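You operate a simulated robot arm through the tools that you are given. There is no shell and no other tool. Be economical: measure what you need, move in short steps, check, and stop when the job is done.

You are at the controls of a simulated two-armed robot. One attempt, no reset.

## Task
Pick up the white kit box from the top of the supply counter with one hand, pass it to the other hand and put it on the low shelf of the supply counter.

The check looks at the end state, three seconds after you hand in, the way a careful person would. Anything else that was tipped, shoved, dropped, spilled or broken makes it a failure.

## Robot
Two 7-joint arms with two-finger parallel grippers on one trunk, on a base that drives. Base frame: it is fixed to the floor where the robot stands at the start and does not move with it; the origin is under the middle of the robot, x ahead of it, y to its left, z up. Lengths are in cm, angles in rad, forces in N, time in s.
The left shoulder is at the start at [3, 11.9, 96], the right one opposite. With the tool pointing down near the work surface each hand reaches from about 28 to 68 cm from the robot's upright axis, wherever it stands, measured 20 degrees to its own side. Places, roughly: low shelf of the supply counter [60, 120, 40]. Payload 3.43 kg a hand.
Tool frame (each hand has its own): the origin (TCP) lies between the finger pads and is the grasp point; the fingertips stand 3 cm ahead of it; z points along the fingers, y is the line along which they close. The gripper opens to 9.4 cm. The fingers are 2.8 cm wide and 1 cm thick; the gripper's body (5 by 9.6 cm) begins 5.5 cm behind the TCP.
Orientation is that of the tool frame in the base frame, as a unit quaternion [w, x, y, z]. With the fingers straight down and closing along the base's y, the tool's x points along the base's -x, its y along +y and its z along -z.

## Interface
- The arms move only by the tool move_arm. It takes "left_series", "right_series" or both (then of equal length, played together; a hand with none holds still); each is a list of rows, each a list of 3 entries, a list of its own where there are three numbers: the shift along the tool's x, y, z in units of 150 mm (1.0 is 150 mm), then the turn, a rotation vector about the tool's x, y, z in units of 90 degrees (1.0 is 90 degrees), then the closure, from 0 (fully open) to 1 (shut). In form: [[[dx, dy, dz], [wx, wy, wz], claw], ...]. A call has 1 to 8 rows; each row is the pose to reach, as a shift and turn from the pose commanded when the call began, along the tool's axes at that moment. A call with a number of a shift or a turn outside -1 to 1 is refused whole. Rows are played at 5 a second. More than 5 cm and 0.15 rad between two rows, or a gripper value outside its range, and nothing of the call is played. Where a pose cannot be reached the arm comes as near as it can. A force on the tool above 40 N (or 10 N above the force at the start of the call, whichever is more), or a blocked arm, ends the call early, and 0.2 s more pass. Each finger travels about 7.2 cm/s and halts on what it meets, pressing with about 24 N; the grip force reading is that of the motor and also rises with nothing between the fingers. The clock runs only during rows and for 0.2 s after the last one: add rows that repeat a pose to give the fingers time. The reply holds the time, the measured pose of the TCP, the force on the tool along the base axes, the opening and the grip force, in the units named above and with some noise, with the torque about the TCP (base axes, N m) and any sound that the robot's microphone picked up.
- Cameras (640 x 400 px; columns grow to the right, rows downward): "scene" is now at [3.63, 4.24, 167.38]; the picture's right is [0.46, -0.89, 0.00], its down [-0.68, -0.35, -0.64] and it looks along [0.57, 0.29, -0.77] (base axes); focal length 258 px, centre (320, 200). "left" rides on the left gripper at [7.6, -1.4, -10.2] in its tool frame; the picture's right is [0.18, 0.98, 0.00], its down [-0.75, 0.14, -0.64] and it looks along [-0.63, 0.12, 0.77] (tool axes); focal length 243 px, centre (320, 200). "right" rides on the right gripper at [7.6, 1.4, -10.3] in its tool frame; the picture's right is [-0.18, 0.98, 0.00], its down [-0.75, -0.14, -0.64] and it looks along [-0.63, -0.12, 0.77] (tool axes); focal length 243 px, centre (320, 200). There is no depth. A picture from a camera that has moved, and an enlarged one, comes with that camera's place and axes in the base frame and with its lens. The place of the scene camera against the robot may be out by one fixed shift of up to 1.8 cm in any direction.
- grab_frame(camera): a new picture of that camera. It takes no simulated time.
- slide_trunk(by): slides the trunk up (or, below 0, down) by that many cm; the arms and the scene camera ride with it, the base frame stays. It gives what a move gives, with no picture.
- steer(legs): drives the robot by 1 to 6 legs, each [ahead, turn to the left] in cm and rad, along the robot's own axes; the way and the turn of a leg run together, so that a leg with both is an arc; at most 150 cm and 3.142 rad a leg. The arms and the cameras ride along, it lands a little off, and it stops where it bumps. It gives what a move gives.
- pan_tilt(pan, tilt): turns the head with the scene camera to pan (to the left, within 2.496 rad either way) and tilt (down, from -0.506 to 1.204), counted from straight ahead of the robot. It gives what a move gives.
- close_up(camera, box): a new picture of the part [left, top, right, bottom] of that camera's present view, enlarged. It takes no simulated time.
- finish_job(): hands the job in; it is judged then, once.

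Go step by step. Nothing tells you exact positions but the pictures and the camera data: compare them with the known pose of the tool, close in by small moves and look again before you grip or let go. The budget is 120 turns and 100 pictures, counting those below and the enlarged ones. Unless the task says otherwise, let go and move clear before handing in, and close with one line.

The tools are called after "Emit:" as a command line: name --argument value ..., lists and objects as JSON in quotes. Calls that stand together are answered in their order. move_arm: Moves the arms, as the interface text tells. Its arguments: {"type":"object","properties":{"left_series":{"type":"array","items":{"type":"array"}},"right_series":{"type":"array","items":{"type":"array"}}},"required":[]} The other tools are called the same way: slide_trunk (by) slides the trunk up or down; steer (legs) drives the base; pan_tilt (pan, tilt) turns the head that bears the scene camera; grab_frame (camera) takes a picture; close_up (camera, box) takes an enlarged picture of a part of a camera's view; finish_job () hands the job in.

At the start:

```text
clock: 0.0
left_ee_pos: [36.48, 31.76, 118.15]
left_tcp_rot: [-0.001, 0.0, 1.0, 0.0]
left_wrist_force: [-0.4, 1.5, -0.1]
left_moment: [-0.03, 0.02, 0.02]
left_gripper_width: 9.37
left_gripper_force: 0.1
right_ee_pos: [29.8, -0.84, 112.66]
right_tcp_rot: [0.0, 0.0, 1.0, 0.0]
right_wrist_force: [-0.2, 0.8, 0.1]
right_moment: [0.0, 0.0, 0.0]
right_gripper_width: 9.38
right_gripper_force: 0.0
trunk travel left (down, up): [-22.5, 18.5]
robot x, y, heading: [-0.11, -0.1, 0.003]
head pan, tilt: [0.473, 0.878]
```

scene: 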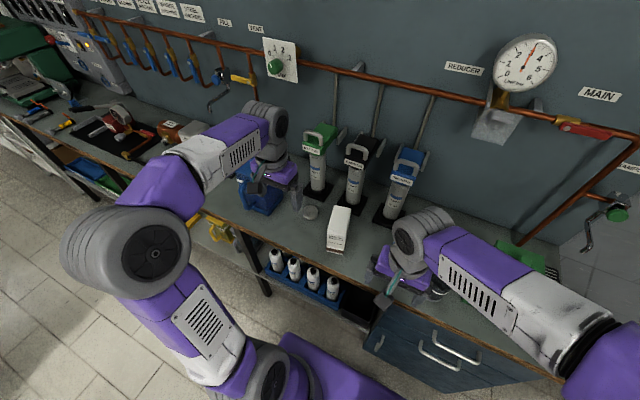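
right: 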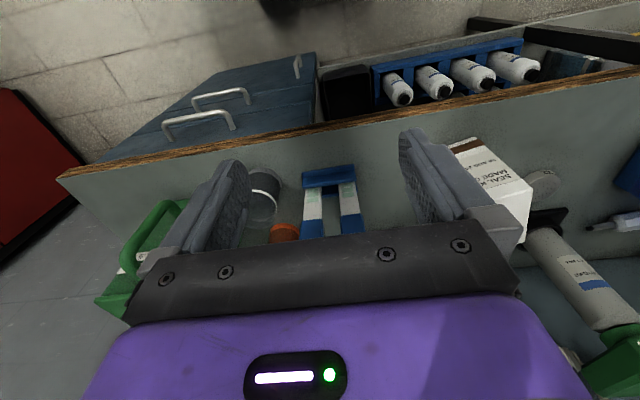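
left: 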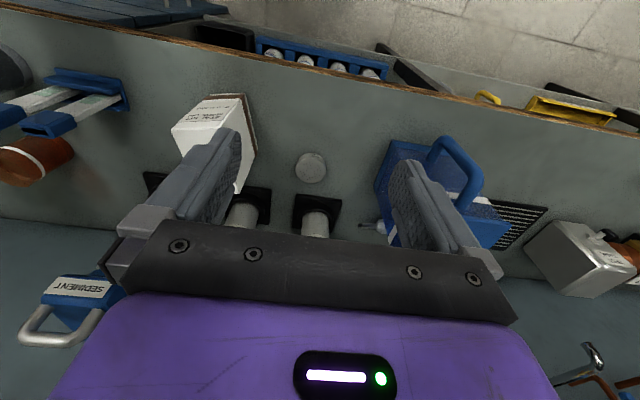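

I see a white kit box on the counter roughly ahead of the robot, between the two hands. I'll take a close-up of it and then look left toward the low shelf.

Emit:
close_up --camera "scene" --box '[240, 120, 440, 320]'

Emit:
pan_tilt --pan 1.1 --tilt 0.8

Emit:
grab_frame --camera "scene"

```text
2.00 times, centred on (340, 220) of scene
camera zoom: at [3.63, 4.24, 167.38], right [0.46, -0.89, 0.0], down [-0.68, -0.35, -0.64], along [0.57, 0.29, -0.77], focal length 516 px, centre (280, 160)
```

zoom: 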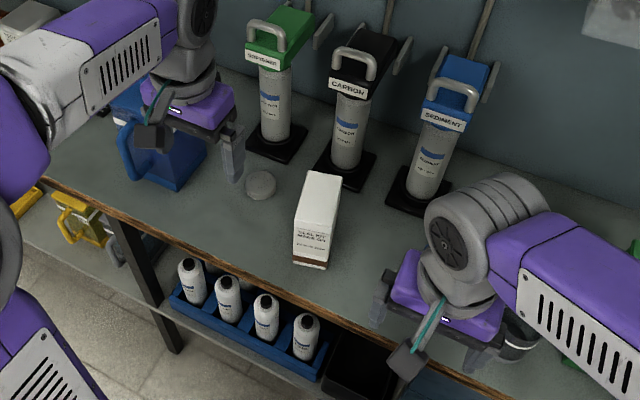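

```text
clock: 1.0
left_ee_pos: [36.62, 31.83, 118.16]
left_tcp_rot: [0.0, 0.0, 1.0, 0.0]
left_wrist_force: [0.6, 0.9, -0.4]
left_moment: [0.02, -0.02, 0.03]
left_gripper_width: 9.4
left_gripper_force: 0.2
right_ee_pos: [29.75, -0.8, 112.55]
right_tcp_rot: [0.0, 0.0, 1.0, 0.0]
right_wrist_force: [0.5, -0.9, -0.5]
right_moment: [0.01, 0.01, -0.04]
right_gripper_width: 9.38
right_gripper_force: 0.0
trunk travel left (down, up): [-22.5, 18.5]
robot x, y, heading: [-0.32, 0.05, -0.004]
head pan, tilt: [1.1, 0.799]
```

```text
95 pictures are left
camera scene: at [0.47, 7.92, 168.0], right [0.89, -0.45, 0.0], down [-0.33, -0.64, -0.7], along [0.32, 0.62, -0.72], focal length 258 px, centre (320, 200)
```

scene: 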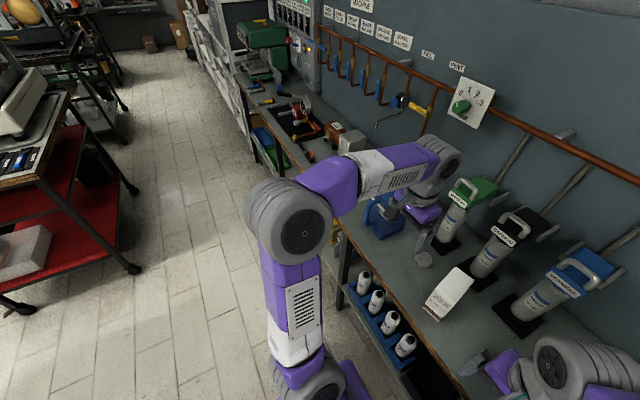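

The counter top is at about z 90. The box is roughly 6 x 10 x 12 cm, centred near (47.5, 19.6) and turned about 12° to the left. I'll take the left hand above it, turn to match, and look again.

Emit:
move_arm --left_series '[[[-0.145, -0.163, 0.03], [0, 0, -0.027], 0], [[-0.29, -0.325, 0.06], [0, 0, -0.053], 0], [[-0.436, -0.488, 0.09], [0, 0, -0.08], 0], [[-0.58, -0.65, 0.12], [0, 0, -0.107], 0], [[-0.727, -0.813, 0.15], [0, 0, -0.133], 0], [[-0.727, -0.813, 0.15], [0, 0, -0.133], 0]]'

Emit:
grab_frame --camera "left"

Emit:
grab_frame --camera "scene"

Emit:
grab_frame --camera "right"

```text
clock: 2.4
left_ee_pos: [47.37, 19.61, 115.85]
left_tcp_rot: [0.001, -0.104, 0.995, 0.0]
left_wrist_force: [0.8, -0.5, 0.5]
left_moment: [-0.04, -0.02, 0.0]
left_gripper_width: 9.4
left_gripper_force: 0.0
right_ee_pos: [29.67, -0.8, 112.72]
right_tcp_rot: [0.0, 0.0, 1.0, 0.0]
right_wrist_force: [0.0, -0.3, 0.7]
right_moment: [-0.01, 0.03, 0.0]
right_gripper_width: 9.4
right_gripper_force: 0.0
trunk travel left (down, up): [-22.5, 18.5]
robot x, y, heading: [0.04, -0.38, 0.001]
head pan, tilt: [1.1, 0.799]
```

```text
94 pictures are left
camera left: at [40.34, 16.78, 126.11], right [-0.39, 0.92, 0.0], down [0.71, 0.3, 0.64], along [0.59, 0.25, -0.77], focal length 243 px, centre (320, 200)
```

left: 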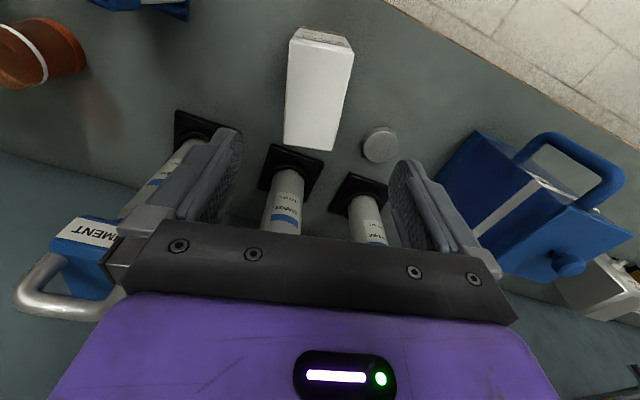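

```text
93 pictures are left
camera scene: at [0.39, 7.98, 168.0], right [0.89, -0.45, 0.0], down [-0.33, -0.64, -0.7], along [0.32, 0.62, -0.72], focal length 258 px, centre (320, 200)
```

scene: 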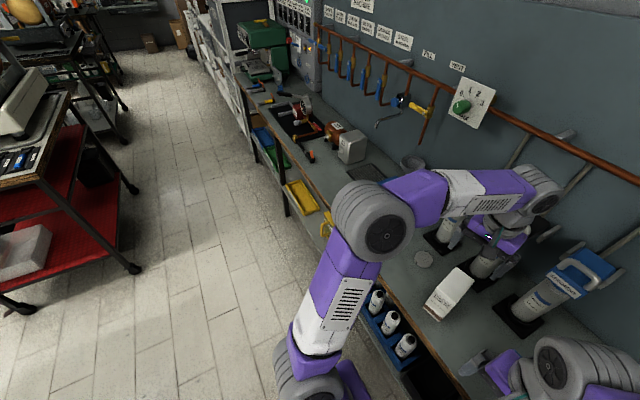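

```text
92 pictures are left
camera right: at [22.04, 0.69, 122.88], right [0.18, 0.98, 0.0], down [0.75, -0.14, 0.64], along [0.63, -0.12, -0.77], focal length 243 px, centre (320, 200)
```

right: 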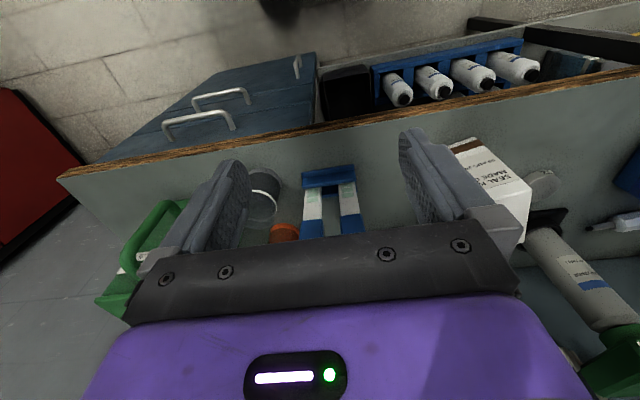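

The left hand is over the box, lined up to within about 3 mm. I'll lower it most of the way and check the straddle.

Emit:
move_arm --left_series '[[[-0.01, -0.019, 0.25], [0, 0, 0], 0], [[-0.01, -0.019, 0.5], [0, 0, 0], 0], [[-0.01, -0.019, 0.7], [0, 0, 0], 0], [[-0.01, -0.019, 0.8], [0, 0, 0], 0], [[-0.01, -0.019, 0.8], [0, 0, 0], 0]]'

Emit:
grab_frame --camera "left"

Emit:
grab_frame --camera "right"

```text
clock: 3.6
left_ee_pos: [47.68, 19.43, 103.76]
left_tcp_rot: [0.0, -0.105, 0.995, 0.0]
left_wrist_force: [0.2, 0.2, 0.5]
left_moment: [0.0, 0.02, 0.02]
left_gripper_width: 9.39
left_gripper_force: 0.0
right_ee_pos: [29.73, -0.8, 112.66]
right_tcp_rot: [0.001, 0.001, 1.0, 0.0]
right_wrist_force: [0.9, -0.5, -0.2]
right_moment: [0.02, 0.03, -0.01]
right_gripper_width: 9.41
right_gripper_force: 0.0
trunk travel left (down, up): [-22.5, 18.5]
robot x, y, heading: [-0.09, 0.16, -0.002]
head pan, tilt: [1.1, 0.799]
```

```text
91 pictures are left
camera left: at [40.61, 16.56, 114.11], right [-0.38, 0.92, 0.0], down [0.71, 0.29, 0.64], along [0.59, 0.25, -0.77], focal length 243 px, centre (320, 200)
```

left: 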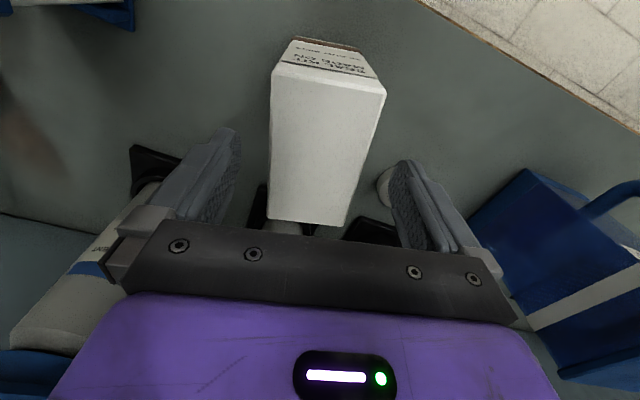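

```text
90 pictures are left
camera right: at [22.09, 0.64, 122.87], right [0.18, 0.98, 0.0], down [0.75, -0.14, 0.64], along [0.63, -0.12, -0.77], focal length 243 px, centre (320, 200)
```

right: 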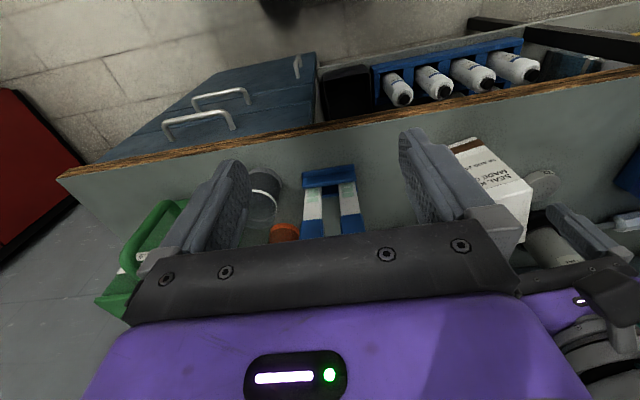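

The fingers straddle the box evenly and its top is at about z 101.3. I'll go down to z 99.4, close, and make a small lift.

Emit:
move_arm --left_series '[[[-0.005, 0, 0.15], [0, 0, 0], 0], [[-0.01, 0, 0.29], [0, 0, 0], 0], [[-0.01, 0, 0.29], [0, 0, 0], 0], [[-0.01, 0, 0.29], [0, 0, 0], 1], [[-0.01, 0, 0.29], [0, 0, 0], 1], [[-0.01, 0, 0.29], [0, 0, 0], 1], [[-0.01, 0, 0.29], [0, 0, 0], 1]]'

Emit:
grab_frame --camera "left"

```text
clock: 5.2
left_ee_pos: [47.81, 19.53, 99.54]
left_tcp_rot: [0.0, -0.104, 0.995, 0.0]
left_wrist_force: [0.2, -1.0, 0.8]
left_moment: [-0.04, -0.08, 0.01]
left_gripper_width: 6.2
left_gripper_force: 23.8
right_ee_pos: [29.69, -0.78, 112.62]
right_tcp_rot: [0.0, 0.0, 1.0, 0.0]
right_wrist_force: [-0.2, -0.9, 0.5]
right_moment: [0.0, 0.01, 0.01]
right_gripper_width: 9.4
right_gripper_force: 0.0
trunk travel left (down, up): [-22.5, 18.5]
robot x, y, heading: [0.67, -0.03, 0.002]
head pan, tilt: [1.1, 0.799]
```

```text
89 pictures are left
camera left: at [40.78, 16.59, 109.81], right [-0.38, 0.92, 0.0], down [0.71, 0.29, 0.64], along [0.59, 0.25, -0.77], focal length 243 px, centre (320, 200)
```

left: 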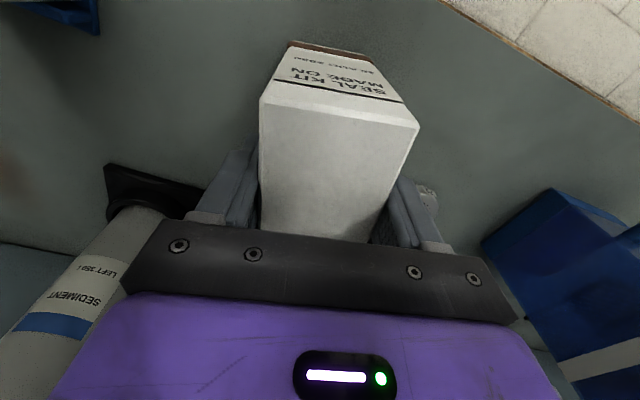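

The grip holds at 6.2 cm with 24 N. I'll lift straight up 15 cm.

Emit:
move_arm --left_series '[[[0, 0, -0.1], [0, 0, 0], 1], [[0, 0, -0.3], [0, 0, 0], 1], [[0, 0, -0.5], [0, 0, 0], 1], [[0, 0, -0.7], [0, 0, 0], 1], [[0, 0, -0.9], [0, 0, 0], 1], [[0, 0, -1.0], [0, 0, 0], 1], [[0, 0, -1.0], [0, 0, 0], 1]]'

Emit:
grab_frame --camera "left"

```text
clock: 6.8
left_ee_pos: [47.86, 19.51, 114.51]
left_tcp_rot: [0.0, -0.104, 0.995, 0.0]
left_wrist_force: [0.3, 0.4, -1.7]
left_moment: [0.03, -0.01, 0.04]
left_gripper_width: 6.23
left_gripper_force: 24.4
right_ee_pos: [29.65, -0.82, 112.57]
right_tcp_rot: [-0.001, -0.001, 1.0, 0.0]
right_wrist_force: [0.9, -0.2, 0.1]
right_moment: [0.0, -0.01, -0.02]
right_gripper_width: 9.37
right_gripper_force: 0.2
trunk travel left (down, up): [-22.5, 18.5]
robot x, y, heading: [-0.04, -0.09, -0.002]
head pan, tilt: [1.1, 0.799]
```

```text
88 pictures are left
camera left: at [40.77, 16.57, 124.8], right [-0.38, 0.92, 0.0], down [0.71, 0.29, 0.64], along [0.59, 0.25, -0.77], focal length 243 px, centre (320, 200)
```

left: 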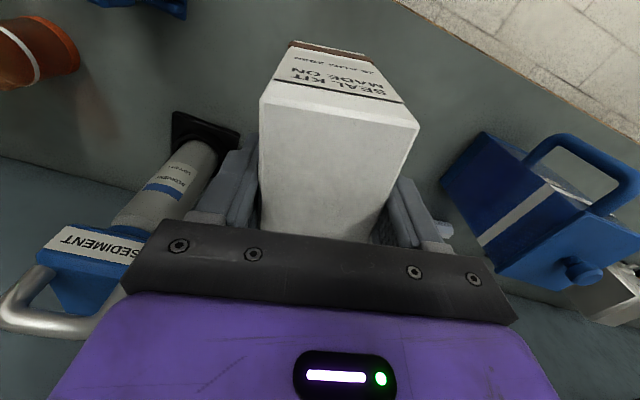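

The box is lifted and light (about 0.2 kg). I need room for the handover and for turning, so I'll look at the space behind the robot before backing off.

Emit:
pan_tilt --pan 2.45 --tilt 0.7

Emit:
grab_frame --camera "scene"

Emit:
pan_tilt --pan -2.45 --tilt 0.7

Emit:
grab_frame --camera "scene"

Emit:
pan_tilt --pan 1.3 --tilt 0.6

Emit:
grab_frame --camera "scene"

```text
clock: 8.3
left_ee_pos: [47.82, 19.5, 114.46]
left_tcp_rot: [0.0, -0.104, 0.995, 0.0]
left_wrist_force: [0.6, 0.7, -1.9]
left_moment: [0.03, -0.03, -0.02]
left_gripper_width: 6.22
left_gripper_force: 23.9
right_ee_pos: [29.8, -0.79, 112.67]
right_tcp_rot: [0.001, 0.0, 1.0, 0.0]
right_wrist_force: [0.1, -0.4, -0.8]
right_moment: [0.02, -0.01, 0.03]
right_gripper_width: 9.4
right_gripper_force: 0.1
trunk travel left (down, up): [-22.5, 18.5]
robot x, y, heading: [0.07, 0.22, 0.001]
head pan, tilt: [2.45, 0.7]
```

```text
87 pictures are left
camera scene: at [-9.72, 6.17, 168.83], right [0.64, 0.77, 0.0], down [0.5, -0.41, -0.76], along [-0.59, 0.49, -0.64], focal length 258 px, centre (320, 200)
```

scene: 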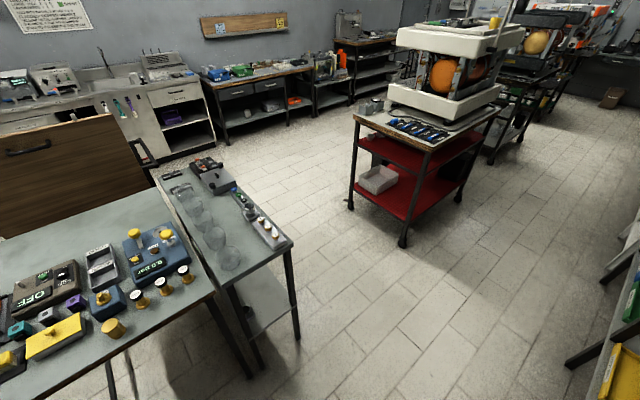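

```text
clock: 12.2
left_ee_pos: [47.9, 19.51, 114.51]
left_tcp_rot: [0.0, -0.105, 0.995, 0.0]
left_wrist_force: [-0.6, -0.4, -2.5]
left_moment: [-0.01, 0.0, 0.03]
left_gripper_width: 6.21
left_gripper_force: 24.6
right_ee_pos: [29.69, -0.89, 112.63]
right_tcp_rot: [0.0, 0.0, 1.0, 0.0]
right_wrist_force: [-0.6, 0.0, -0.1]
right_moment: [0.03, 0.03, 0.02]
right_gripper_width: 9.39
right_gripper_force: 0.0
trunk travel left (down, up): [-22.5, 18.5]
robot x, y, heading: [-0.05, -0.36, 0.001]
head pan, tilt: [-2.45, 0.7]
```

```text
86 pictures are left
camera scene: at [-9.72, -4.67, 168.83], right [-0.64, 0.77, 0.0], down [0.5, 0.41, -0.77], along [-0.59, -0.49, -0.64], focal length 258 px, centre (320, 200)
```

scene: 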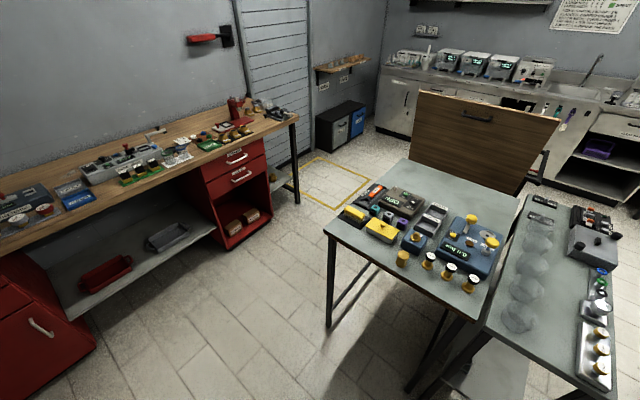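

```text
clock: 15.3
left_ee_pos: [47.82, 19.46, 114.56]
left_tcp_rot: [0.0, -0.104, 0.995, 0.001]
left_wrist_force: [-0.6, 0.1, -1.5]
left_moment: [-0.01, 0.01, 0.02]
left_gripper_width: 6.21
left_gripper_force: 24.7
right_ee_pos: [29.8, -0.86, 112.55]
right_tcp_rot: [0.0, 0.0, 1.0, 0.0]
right_wrist_force: [0.4, -0.9, 0.2]
right_moment: [-0.01, 0.0, 0.03]
right_gripper_width: 9.37
right_gripper_force: 0.1
trunk travel left (down, up): [-22.5, 18.5]
robot x, y, heading: [-0.07, 0.35, 0.002]
head pan, tilt: [1.3, 0.6]
```

```text
85 pictures are left
camera scene: at [-0.82, 9.26, 169.69], right [0.96, -0.27, 0.0], down [-0.15, -0.54, -0.83], along [0.22, 0.8, -0.56], focal length 258 px, centre (320, 200)
```

scene: 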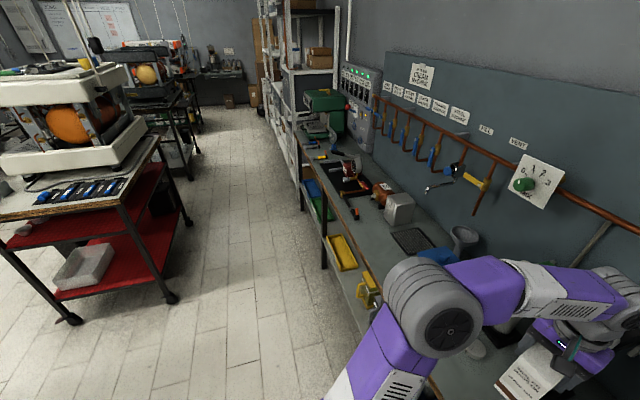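

The corridor runs from the counter edge (x about 35) to the tables behind (x about -69). I'll back off 20 cm, which gives room for the handover over open space.

Emit:
steer --legs '[[-20, 0]]'

Emit:
pan_tilt --pan 0.1 --tilt 0.75

Emit:
grab_frame --camera "scene"

```text
clock: 16.9
left_ee_pos: [27.77, 19.37, 114.53]
left_tcp_rot: [0.0, -0.104, 0.995, 0.0]
left_wrist_force: [-0.3, -0.5, -1.7]
left_moment: [-0.05, -0.02, -0.02]
left_gripper_width: 6.24
left_gripper_force: 24.2
right_ee_pos: [9.78, -0.83, 112.67]
right_tcp_rot: [-0.001, 0.001, 1.0, 0.0]
right_wrist_force: [0.4, -0.1, 0.6]
right_moment: [-0.02, -0.06, -0.01]
right_gripper_width: 9.41
right_gripper_force: 0.1
trunk travel left (down, up): [-22.5, 18.5]
robot x, y, heading: [-20.18, 0.11, -0.0]
head pan, tilt: [1.3, 0.6]
```

```text
clock: 18.3
left_ee_pos: [27.76, 19.45, 114.53]
left_tcp_rot: [0.001, -0.104, 0.995, 0.0]
left_wrist_force: [1.1, 0.0, -2.7]
left_moment: [-0.01, -0.01, 0.0]
left_gripper_width: 6.24
left_gripper_force: 24.3
right_ee_pos: [9.78, -0.86, 112.59]
right_tcp_rot: [0.0, 0.0, 1.0, 0.001]
right_wrist_force: [-0.9, 0.2, -0.2]
right_moment: [-0.01, 0.02, 0.02]
right_gripper_width: 9.4
right_gripper_force: 0.0
trunk travel left (down, up): [-22.5, 18.5]
robot x, y, heading: [-20.01, -0.11, -0.003]
head pan, tilt: [0.099, 0.75]
```

```text
84 pictures are left
camera scene: at [-14.91, 1.58, 168.4], right [0.1, -0.99, 0.0], down [-0.68, -0.07, -0.73], along [0.73, 0.07, -0.68], focal length 258 px, centre (320, 200)
```

scene: 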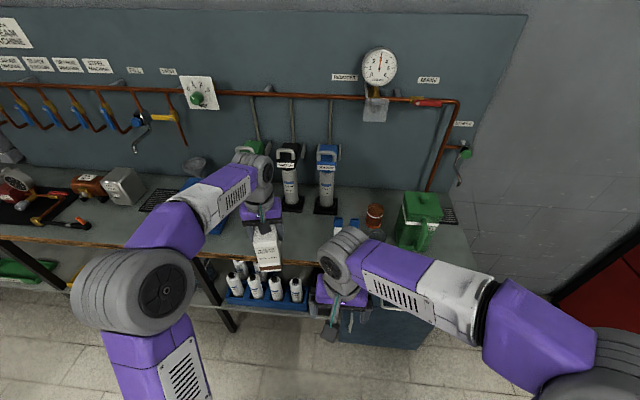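

Now I'll move the left hand with the box to about (31, 6, 118). At the same time the right hand pitches up 35° and moves in front of the box's near face as the pre-grasp.

Emit:
move_arm --left_series '[[[-0.004, -0.153, -0.039], [0, 0, 0], 1], [[-0.008, -0.306, -0.078], [0, 0, 0], 1], [[-0.012, -0.459, -0.117], [0, 0, 0], 1], [[-0.015, -0.612, -0.155], [0, 0, 0], 1], [[-0.019, -0.765, -0.194], [0, 0, 0], 1], [[-0.023, -0.918, -0.233], [0, 0, 0], 1], [[-0.023, -0.918, -0.233], [0, 0, 0], 1]]' --right_series '[[[-0.073, 0.042, -0.094], [-0.0068, -0.0646, -0.0215], 0], [[-0.147, 0.083, -0.189], [-0.0136, -0.1291, -0.0431], 0], [[-0.22, 0.125, -0.283], [-0.0204, -0.1937, -0.0646], 0], [[-0.293, 0.167, -0.378], [-0.0271, -0.2583, -0.0861], 0], [[-0.367, 0.208, -0.472], [-0.0339, -0.3228, -0.1077], 0], [[-0.44, 0.25, -0.567], [-0.0407, -0.3874, -0.1292], 0], [[-0.44, 0.25, -0.567], [-0.0407, -0.3874, -0.1292], 0]]'

Emit:
grab_frame --camera "right"

Emit:
grab_frame --camera "scene"

Emit:
grab_frame --camera "left"

```text
clock: 19.9
left_ee_pos: [30.98, 6.05, 118.11]
left_tcp_rot: [0.0, -0.104, 0.995, 0.0]
left_wrist_force: [0.1, -0.8, -2.1]
left_moment: [0.01, -0.01, -0.01]
left_gripper_width: 6.22
left_gripper_force: 23.8
right_ee_pos: [16.34, 3.07, 121.07]
right_tcp_rot: [0.3, -0.101, 0.948, 0.031]
right_wrist_force: [0.5, 0.2, 0.3]
right_moment: [0.0, 0.01, -0.01]
right_gripper_width: 9.4
right_gripper_force: 0.0
trunk travel left (down, up): [-22.5, 18.5]
robot x, y, heading: [-19.86, -0.39, 0.002]
head pan, tilt: [0.099, 0.75]
```

```text
83 pictures are left
camera right: at [4.21, 1.91, 125.04], right [-0.06, 0.99, 0.11], down [0.27, -0.09, 0.96], along [0.96, 0.08, -0.26], focal length 243 px, centre (320, 200)
```

right: 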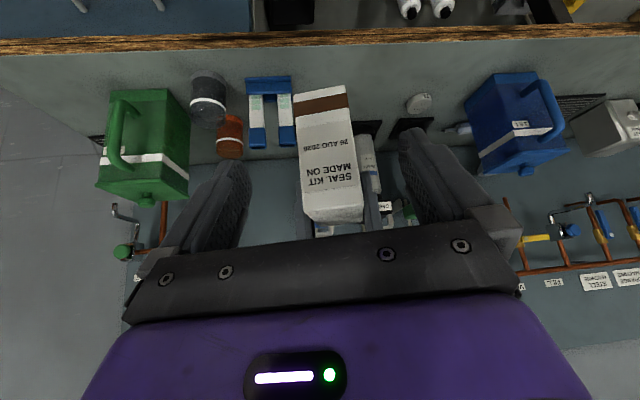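

```text
82 pictures are left
camera scene: at [-14.92, 1.62, 168.4], right [0.1, -0.99, 0.0], down [-0.68, -0.07, -0.73], along [0.73, 0.07, -0.68], focal length 258 px, centre (320, 200)
```

scene: 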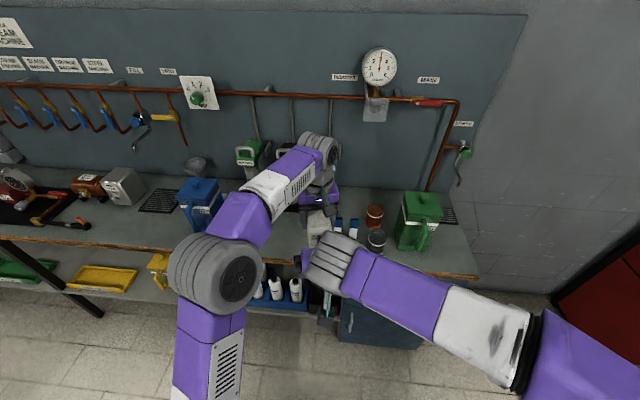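

```text
81 pictures are left
camera left: at [23.93, 3.15, 128.26], right [-0.38, 0.92, 0.0], down [0.71, 0.29, 0.64], along [0.59, 0.25, -0.77], focal length 243 px, centre (320, 200)
```

left: 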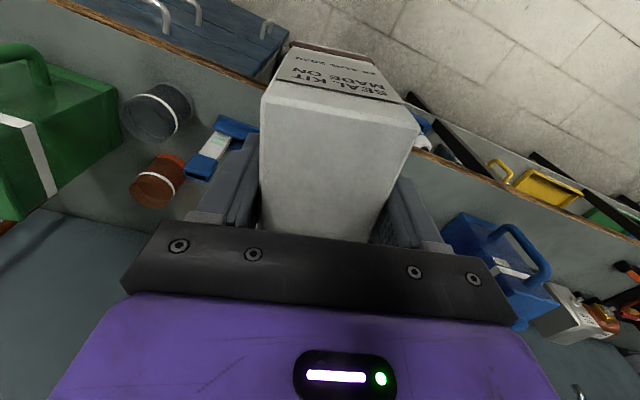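

The right hand is lined up laterally, and the box turns out to be about 13 cm tall (bottom near z 107). I'll go in partway with the right hand and recheck.

Emit:
move_arm --right_series '[[[0.01, -0.002, 0.17], [0, 0, 0], 0], [[0.02, -0.004, 0.34], [0, 0, 0], 0], [[0.035, -0.008, 0.5], [0, 0, 0], 0], [[0.051, -0.011, 0.64], [0, 0, 0], 0], [[0.051, -0.011, 0.64], [0, 0, 0], 0]]'

Emit:
grab_frame --camera "right"

Emit:
grab_frame --camera "left"

```text
clock: 21.1
left_ee_pos: [30.97, 5.92, 118.07]
left_tcp_rot: [0.0, -0.104, 0.995, 0.0]
left_wrist_force: [-0.2, 0.2, -2.3]
left_moment: [-0.02, -0.01, -0.02]
left_gripper_width: 6.21
left_gripper_force: 23.8
right_ee_pos: [21.2, 3.74, 112.82]
right_tcp_rot: [0.298, -0.099, 0.949, 0.031]
right_wrist_force: [0.2, 0.2, -0.8]
right_moment: [0.03, -0.01, -0.01]
right_gripper_width: 9.42
right_gripper_force: 0.0
trunk travel left (down, up): [-22.5, 18.5]
robot x, y, heading: [-19.59, 0.0, 0.0]
head pan, tilt: [0.099, 0.75]
```

```text
80 pictures are left
camera right: at [9.02, 2.68, 116.78], right [-0.06, 0.99, 0.11], down [0.27, -0.09, 0.96], along [0.96, 0.08, -0.27], focal length 243 px, centre (320, 200)
```

right: 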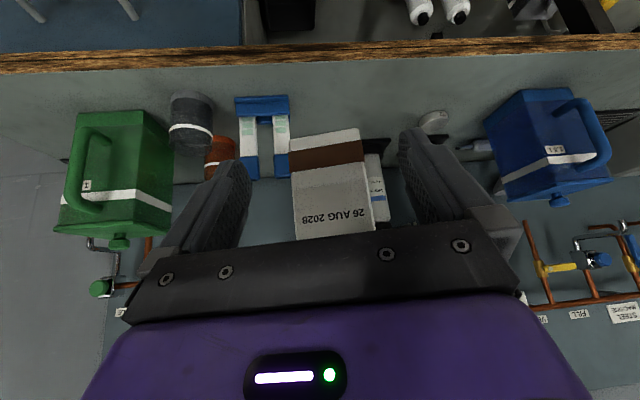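

```text
79 pictures are left
camera left: at [23.9, 3.11, 128.26], right [-0.38, 0.92, 0.0], down [0.71, 0.29, 0.64], along [0.59, 0.25, -0.77], focal length 243 px, centre (320, 200)
```

left: 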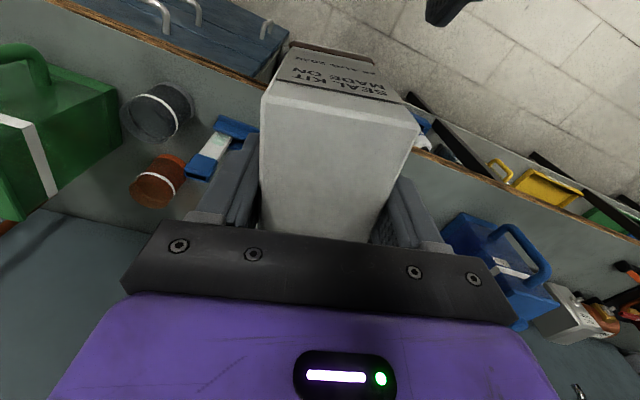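

The right hand is pitched 55° below horizontal instead of the 35° I wanted. I'll rotate it 20° more in place before closing in.

Emit:
move_arm --right_series '[[[0, 0, -0.05], [0, -0.074, 0], 0], [[0, 0, -0.1], [0, -0.148, 0], 0], [[0, 0, -0.1], [0, -0.222, 0], 0], [[0, 0, -0.1], [0, -0.222, 0], 0]]'

Emit:
grab_frame --camera "right"

```text
clock: 22.1
left_ee_pos: [30.92, 6.04, 117.9]
left_tcp_rot: [0.001, -0.104, 0.995, 0.001]
left_wrist_force: [0.1, -0.6, -1.4]
left_moment: [0.01, 0.02, 0.0]
left_gripper_width: 6.22
left_gripper_force: 24.1
right_ee_pos: [20.27, 3.67, 114.14]
right_tcp_rot: [0.459, -0.093, 0.882, 0.048]
right_wrist_force: [-0.8, -0.3, 0.2]
right_moment: [0.0, -0.03, 0.01]
right_gripper_width: 9.42
right_gripper_force: 0.1
trunk travel left (down, up): [-22.5, 18.5]
robot x, y, heading: [-20.09, 0.16, -0.001]
head pan, tilt: [0.099, 0.75]
```

```text
78 pictures are left
camera right: at [7.5, 2.4, 113.67], right [-0.1, 0.98, 0.15], down [-0.06, -0.16, 0.99], along [0.99, 0.09, 0.08], focal length 243 px, centre (320, 200)
```

right: 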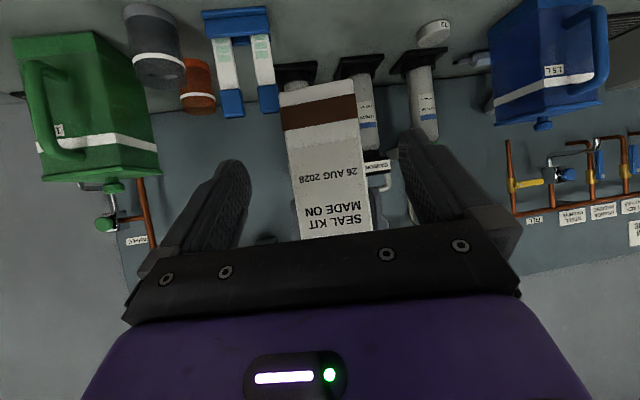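

Pitch is now 35° as wanted. I'll move onto the lower part of the box.

Emit:
move_arm --right_series '[[[-0.041, 0.001, 0.14], [0, 0, 0], 0], [[-0.082, 0.002, 0.28], [0, 0, 0], 0], [[-0.123, 0.003, 0.42], [0, 0, 0], 0], [[-0.165, 0.003, 0.566], [0, 0, 0], 0], [[-0.165, 0.003, 0.566], [0, 0, 0], 0]]'

Emit:
grab_frame --camera "right"

Emit:
grab_frame --camera "left"

Emit:
close_up --camera "scene" --box '[240, 160, 400, 320]'

```text
clock: 23.3
left_ee_pos: [31.07, 5.95, 118.09]
left_tcp_rot: [0.0, -0.106, 0.994, 0.0]
left_wrist_force: [5.8, 1.8, -1.6]
left_moment: [0.02, -0.01, 0.01]
left_gripper_width: 6.23
left_gripper_force: 24.5
right_ee_pos: [28.61, 5.4, 111.26]
right_tcp_rot: [0.459, -0.093, 0.882, 0.048]
right_wrist_force: [-6.6, -1.6, 0.7]
right_moment: [0.16, -0.47, 0.04]
right_gripper_width: 9.42
right_gripper_force: 0.1
trunk travel left (down, up): [-22.5, 18.5]
robot x, y, heading: [-20.22, 0.05, -0.005]
head pan, tilt: [0.099, 0.75]
```

```text
77 pictures are left
camera right: at [15.71, 4.09, 110.81], right [-0.1, 0.98, 0.15], down [-0.06, -0.16, 0.99], along [0.99, 0.09, 0.08], focal length 243 px, centre (320, 200)
```

right: 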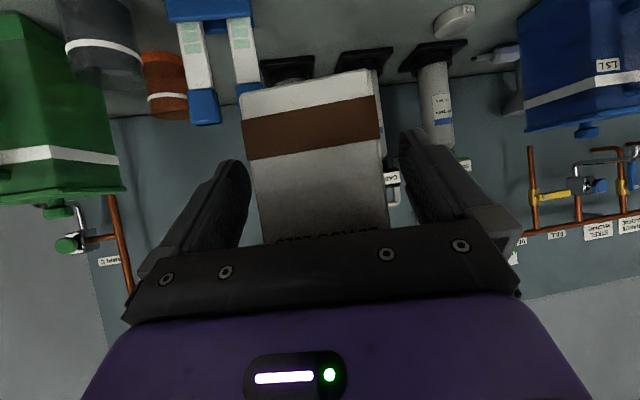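

```text
76 pictures are left
camera left: at [23.92, 3.16, 128.25], right [-0.39, 0.92, 0.0], down [0.71, 0.3, 0.64], along [0.59, 0.25, -0.77], focal length 243 px, centre (320, 200)
```

left: 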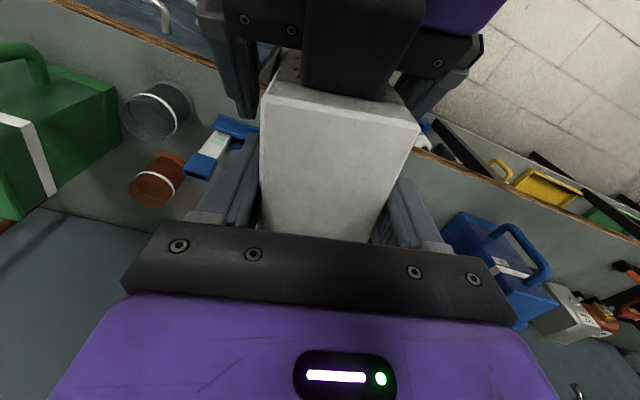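

```text
2.50 times, centred on (320, 240) of scene
camera zoom: at [-14.96, 1.55, 168.4], right [0.1, -0.99, 0.0], down [-0.68, -0.07, -0.73], along [0.73, 0.07, -0.68], focal length 644 px, centre (320, 100)
```

zoom: 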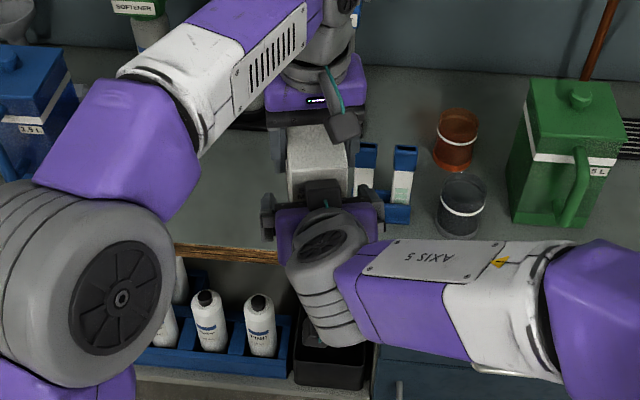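

The gripper body is lightly touching the box face (about 6 N). I'll back off 0.9 cm and check that the contact is gone before closing.

Emit:
move_arm --right_series '[[[0.034, 0.0, -0.049], [0, 0, 0], 0], [[0.034, 0.0, -0.049], [0, 0, 0], 0]]'

Emit:
grab_frame --camera "right"

Emit:
grab_frame --camera "left"

```text
clock: 23.9
left_ee_pos: [30.98, 6.01, 117.98]
left_tcp_rot: [0.0, -0.105, 0.994, 0.0]
left_wrist_force: [-0.7, -0.7, -1.1]
left_moment: [-0.03, 0.05, -0.03]
left_gripper_width: 6.22
left_gripper_force: 24.4
right_ee_pos: [27.73, 5.1, 111.21]
right_tcp_rot: [0.459, -0.093, 0.882, 0.048]
right_wrist_force: [0.1, -0.3, 0.0]
right_moment: [0.02, -0.01, -0.03]
right_gripper_width: 9.37
right_gripper_force: 0.0
trunk travel left (down, up): [-22.5, 18.5]
robot x, y, heading: [-20.08, 0.04, 0.005]
head pan, tilt: [0.099, 0.75]
```

```text
74 pictures are left
camera right: at [14.93, 3.94, 110.85], right [-0.1, 0.98, 0.15], down [-0.06, -0.16, 0.99], along [0.99, 0.09, 0.08], focal length 243 px, centre (320, 200)
```

right: 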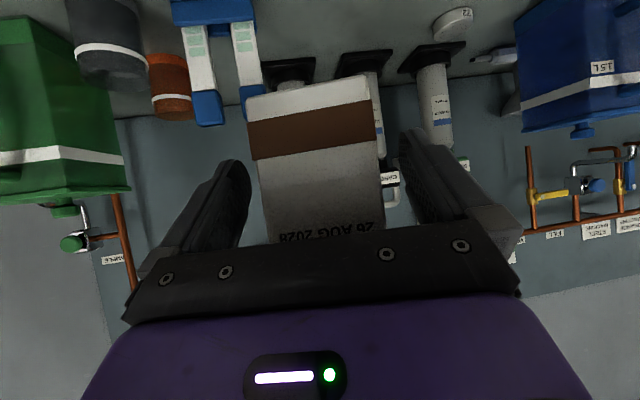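

```text
73 pictures are left
camera left: at [23.95, 3.13, 128.23], right [-0.38, 0.92, 0.0], down [0.71, 0.29, 0.64], along [0.59, 0.25, -0.77], focal length 243 px, centre (320, 200)
```

left: 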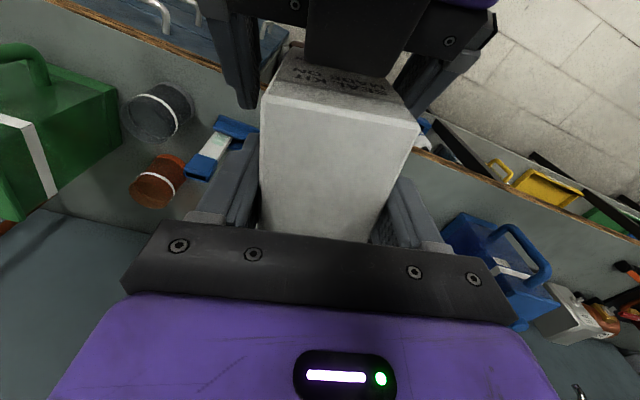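

Contact is clear. I'll nudge 2 mm left and close the right gripper.

Emit:
move_arm --right_series '[[[0, 0.013, 0], [0, 0, 0], 0], [[0, 0.013, 0], [0, 0, 0], 1], [[0, 0.013, 0], [0, 0, 0], 1], [[0, 0.013, 0], [0, 0, 0], 1], [[0, 0.013, 0], [0, 0, 0], 1]]'

Emit:
grab_frame --camera "right"

Emit:
grab_frame --camera "left"

```text
clock: 25.1
left_ee_pos: [30.97, 6.0, 117.96]
left_tcp_rot: [0.0, -0.104, 0.995, 0.001]
left_wrist_force: [-0.3, 3.9, -1.6]
left_moment: [0.25, 0.1, -0.2]
left_gripper_width: 6.22
left_gripper_force: 24.1
right_ee_pos: [27.69, 5.24, 111.19]
right_tcp_rot: [0.459, -0.093, 0.882, 0.049]
right_wrist_force: [0.4, -4.4, -0.8]
right_moment: [0.01, -0.01, 0.02]
right_gripper_width: 6.23
right_gripper_force: 23.8
trunk travel left (down, up): [-22.5, 18.5]
robot x, y, heading: [-20.16, -0.37, 0.003]
head pan, tilt: [0.099, 0.75]
```

```text
72 pictures are left
camera right: at [14.85, 4.1, 110.83], right [-0.1, 0.98, 0.15], down [-0.06, -0.16, 0.99], along [0.99, 0.09, 0.08], focal length 243 px, centre (320, 200)
```

right: 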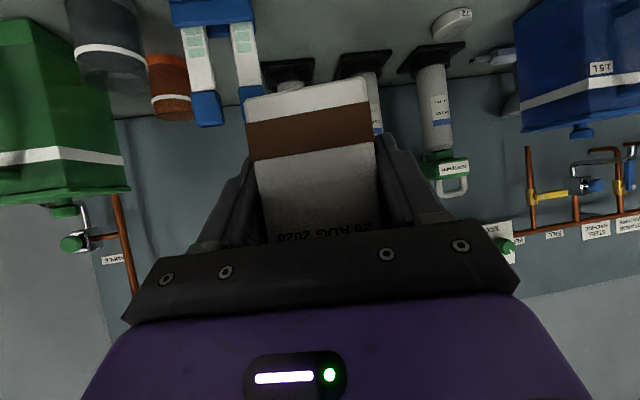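

```text
71 pictures are left
camera left: at [23.94, 3.16, 128.24], right [-0.38, 0.92, 0.0], down [0.71, 0.29, 0.64], along [0.59, 0.25, -0.77], focal length 243 px, centre (320, 200)
```

left: 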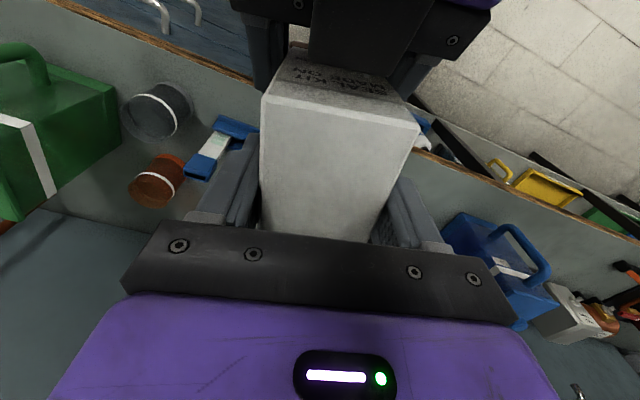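

The right hand holds the box at 6.23 cm and 24 N. I'll open the left hand and lift it straight up and away.

Emit:
move_arm --left_series '[[[0, 0, 0], [0, 0, 0], 0], [[0, 0, 0], [0, 0, 0], 0], [[0, 0, 0], [0, 0, 0], 0], [[0, 0, -0.2], [0, 0, 0], 0], [[0, 0, -0.45], [0, 0, 0], 0], [[0, 0, -0.7], [0, 0, 0], 0], [[0, 0, -0.7], [0, 0, 0], 0]]'

Emit:
grab_frame --camera "left"

Emit:
grab_frame --camera "right"

```text
clock: 26.7
left_ee_pos: [30.84, 6.14, 128.51]
left_tcp_rot: [0.001, -0.105, 0.995, -0.001]
left_wrist_force: [-0.3, 0.9, -0.5]
left_moment: [0.01, -0.01, 0.04]
left_gripper_width: 9.41
left_gripper_force: 0.0
right_ee_pos: [27.53, 5.49, 111.32]
right_tcp_rot: [0.459, -0.093, 0.882, 0.048]
right_wrist_force: [0.2, 0.9, -0.3]
right_moment: [-0.04, 0.1, -0.03]
right_gripper_width: 6.23
right_gripper_force: 24.1
trunk travel left (down, up): [-22.5, 18.5]
robot x, y, heading: [-19.74, 0.15, -0.003]
head pan, tilt: [0.099, 0.75]
```

```text
70 pictures are left
camera left: at [23.71, 3.27, 138.69], right [-0.38, 0.92, 0.0], down [0.71, 0.29, 0.64], along [0.59, 0.25, -0.77], focal length 243 px, centre (320, 200)
```

left: 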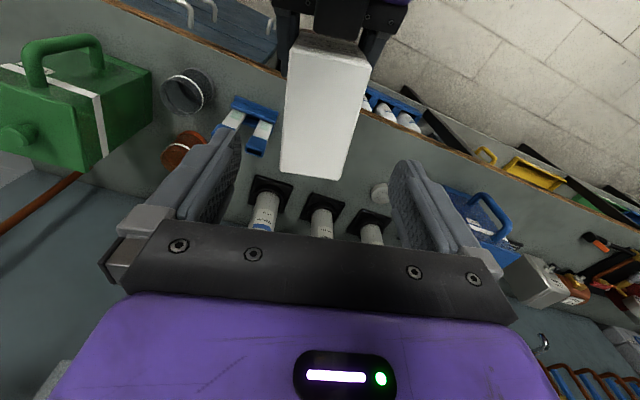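

```text
69 pictures are left
camera right: at [14.8, 4.16, 110.85], right [-0.1, 0.98, 0.15], down [-0.06, -0.16, 0.99], along [0.99, 0.09, 0.08], focal length 243 px, centre (320, 200)
```

right: 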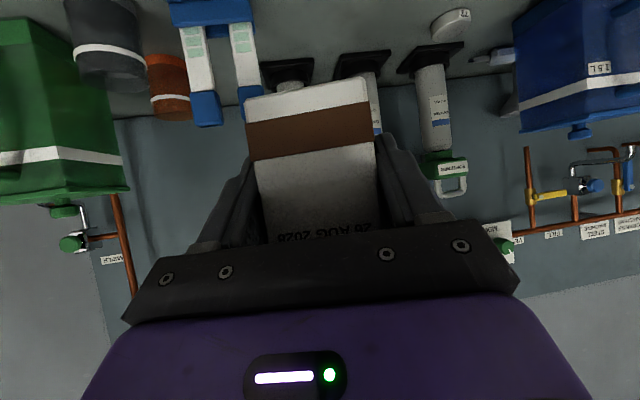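

The handover succeeded. I'll move the left hand up and away to the left, then turn and drive along the counter toward the shelf.

Emit:
move_arm --left_series '[[[0.1, 0.19, 0], [0, 0, 0], 0], [[0.2, 0.38, 0], [0, 0, 0], 0], [[0.3, 0.57, 0], [0, 0, 0], 0], [[0.4, 0.76, 0], [0, 0, 0], 0], [[0.5, 0.95, 0], [0, 0, 0], 0], [[0.6, 1.0, 0], [0, 0, 0], 0]]'

Emit:
steer --legs '[[0, 1.571]]'

Emit:
pan_tilt --pan -0.5 --tilt 0.6

Emit:
grab_frame --camera "scene"

Emit:
grab_frame --camera "right"

```text
clock: 28.1
left_ee_pos: [19.11, 18.67, 128.48]
left_tcp_rot: [0.0, -0.105, 0.995, 0.0]
left_wrist_force: [-1.1, -0.5, -0.3]
left_moment: [0.02, 0.01, 0.02]
left_gripper_width: 9.41
left_gripper_force: 0.2
right_ee_pos: [27.57, 5.34, 111.29]
right_tcp_rot: [0.459, -0.092, 0.882, 0.048]
right_wrist_force: [0.0, -0.6, -0.3]
right_moment: [0.0, 0.04, 0.0]
right_gripper_width: 6.21
right_gripper_force: 23.7
trunk travel left (down, up): [-22.5, 18.5]
robot x, y, heading: [-20.19, -0.17, -0.0]
head pan, tilt: [0.099, 0.75]
```

```text
clock: 32.3
left_ee_pos: [-38.62, 39.16, 128.43]
left_tcp_rot: [0.0, 0.776, -0.631, -0.001]
left_wrist_force: [-1.0, 0.2, -0.2]
left_moment: [0.02, 0.03, 0.01]
left_gripper_width: 9.41
left_gripper_force: 0.0
right_ee_pos: [-25.2, 47.63, 111.15]
right_tcp_rot: [-0.292, 0.688, -0.559, -0.359]
right_wrist_force: [-0.2, -1.2, -0.3]
right_moment: [-0.07, -0.01, 0.03]
right_gripper_width: 6.23
right_gripper_force: 23.8
trunk travel left (down, up): [-22.5, 18.5]
robot x, y, heading: [-20.23, 0.16, 1.562]
head pan, tilt: [0.099, 0.75]
```

```text
clock: 33.3
left_ee_pos: [-38.51, 39.16, 128.49]
left_tcp_rot: [0.0, 0.776, -0.631, 0.0]
left_wrist_force: [-0.1, -1.1, 0.2]
left_moment: [-0.04, -0.02, 0.0]
left_gripper_width: 9.4
left_gripper_force: 0.0
right_ee_pos: [-25.16, 47.59, 111.26]
right_tcp_rot: [-0.29, 0.689, -0.559, -0.359]
right_wrist_force: [-0.1, -0.1, 0.5]
right_moment: [-0.1, -0.03, 0.01]
right_gripper_width: 6.23
right_gripper_force: 23.8
trunk travel left (down, up): [-22.5, 18.5]
robot x, y, heading: [-19.75, -0.24, 1.567]
head pan, tilt: [-0.499, 0.6]
```

```text
68 pictures are left
camera scene: at [-15.93, 5.51, 169.69], right [0.88, -0.48, 0.0], down [-0.27, -0.5, -0.82], along [0.4, 0.72, -0.57], focal length 258 px, centre (320, 200)
```

scene: 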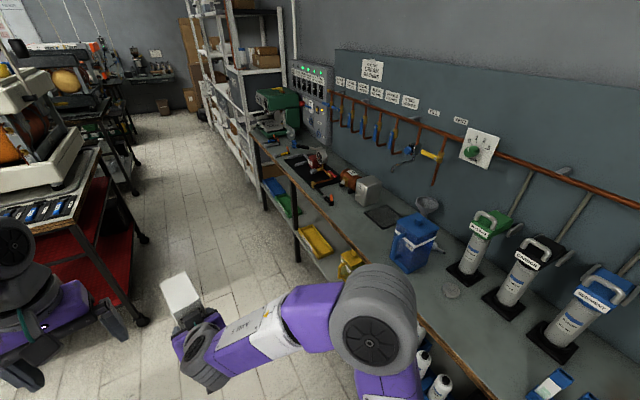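

```text
67 pictures are left
camera right: at [-23.96, 34.84, 110.84], right [-0.98, -0.1, 0.15], down [0.16, -0.06, 0.99], along [-0.09, 0.99, 0.08], focal length 243 px, centre (320, 200)
```

right: 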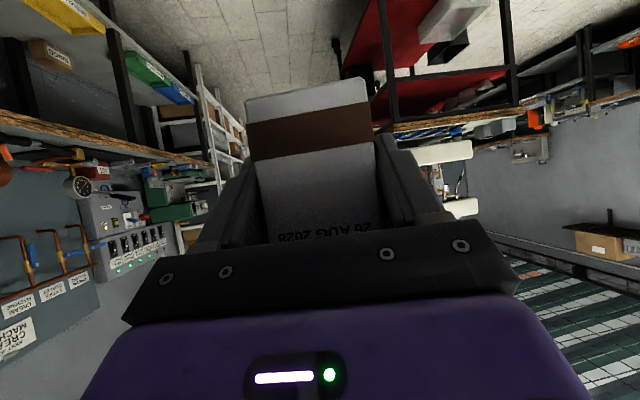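

The turn is done and the box is secure. I can see the low shelf with a yellow bin, a carton, and green and blue bins; I'll drive 95 cm along and look.

Emit:
steer --legs '[[95, 0]]'

Emit:
pan_tilt --pan -1.1 --tilt 0.9

Emit:
grab_frame --camera "scene"

```text
clock: 38.3
left_ee_pos: [-37.98, 134.1, 128.42]
left_tcp_rot: [0.0, 0.775, -0.632, 0.0]
left_wrist_force: [-0.2, 1.0, -0.8]
left_moment: [0.02, 0.02, -0.01]
left_gripper_width: 9.38
left_gripper_force: 0.0
right_ee_pos: [-24.57, 142.48, 111.14]
right_tcp_rot: [-0.291, 0.688, -0.56, -0.358]
right_wrist_force: [0.3, -0.6, 0.2]
right_moment: [-0.09, 0.0, -0.02]
right_gripper_width: 6.24
right_gripper_force: 23.8
trunk travel left (down, up): [-22.5, 18.5]
robot x, y, heading: [-19.63, 94.97, 1.565]
head pan, tilt: [-0.499, 0.6]
```

```text
clock: 39.3
left_ee_pos: [-38.02, 134.21, 128.55]
left_tcp_rot: [0.001, 0.775, -0.632, -0.001]
left_wrist_force: [-0.2, -0.5, 0.3]
left_moment: [0.03, -0.01, 0.01]
left_gripper_width: 9.39
left_gripper_force: 0.1
right_ee_pos: [-24.56, 142.44, 111.26]
right_tcp_rot: [-0.291, 0.688, -0.561, -0.357]
right_wrist_force: [0.0, -0.1, -0.2]
right_moment: [-0.08, -0.02, 0.0]
right_gripper_width: 6.2
right_gripper_force: 24.1
trunk travel left (down, up): [-22.5, 18.5]
robot x, y, heading: [-19.75, 94.77, 1.565]
head pan, tilt: [-1.1, 0.901]
```

```text
66 pictures are left
camera scene: at [-13.01, 96.08, 167.21], right [0.45, -0.89, 0.0], down [-0.7, -0.35, -0.62], along [0.56, 0.28, -0.78], focal length 258 px, centre (320, 200)
```

scene: 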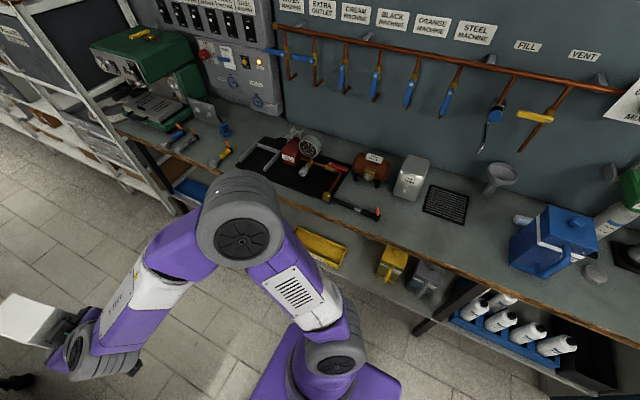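

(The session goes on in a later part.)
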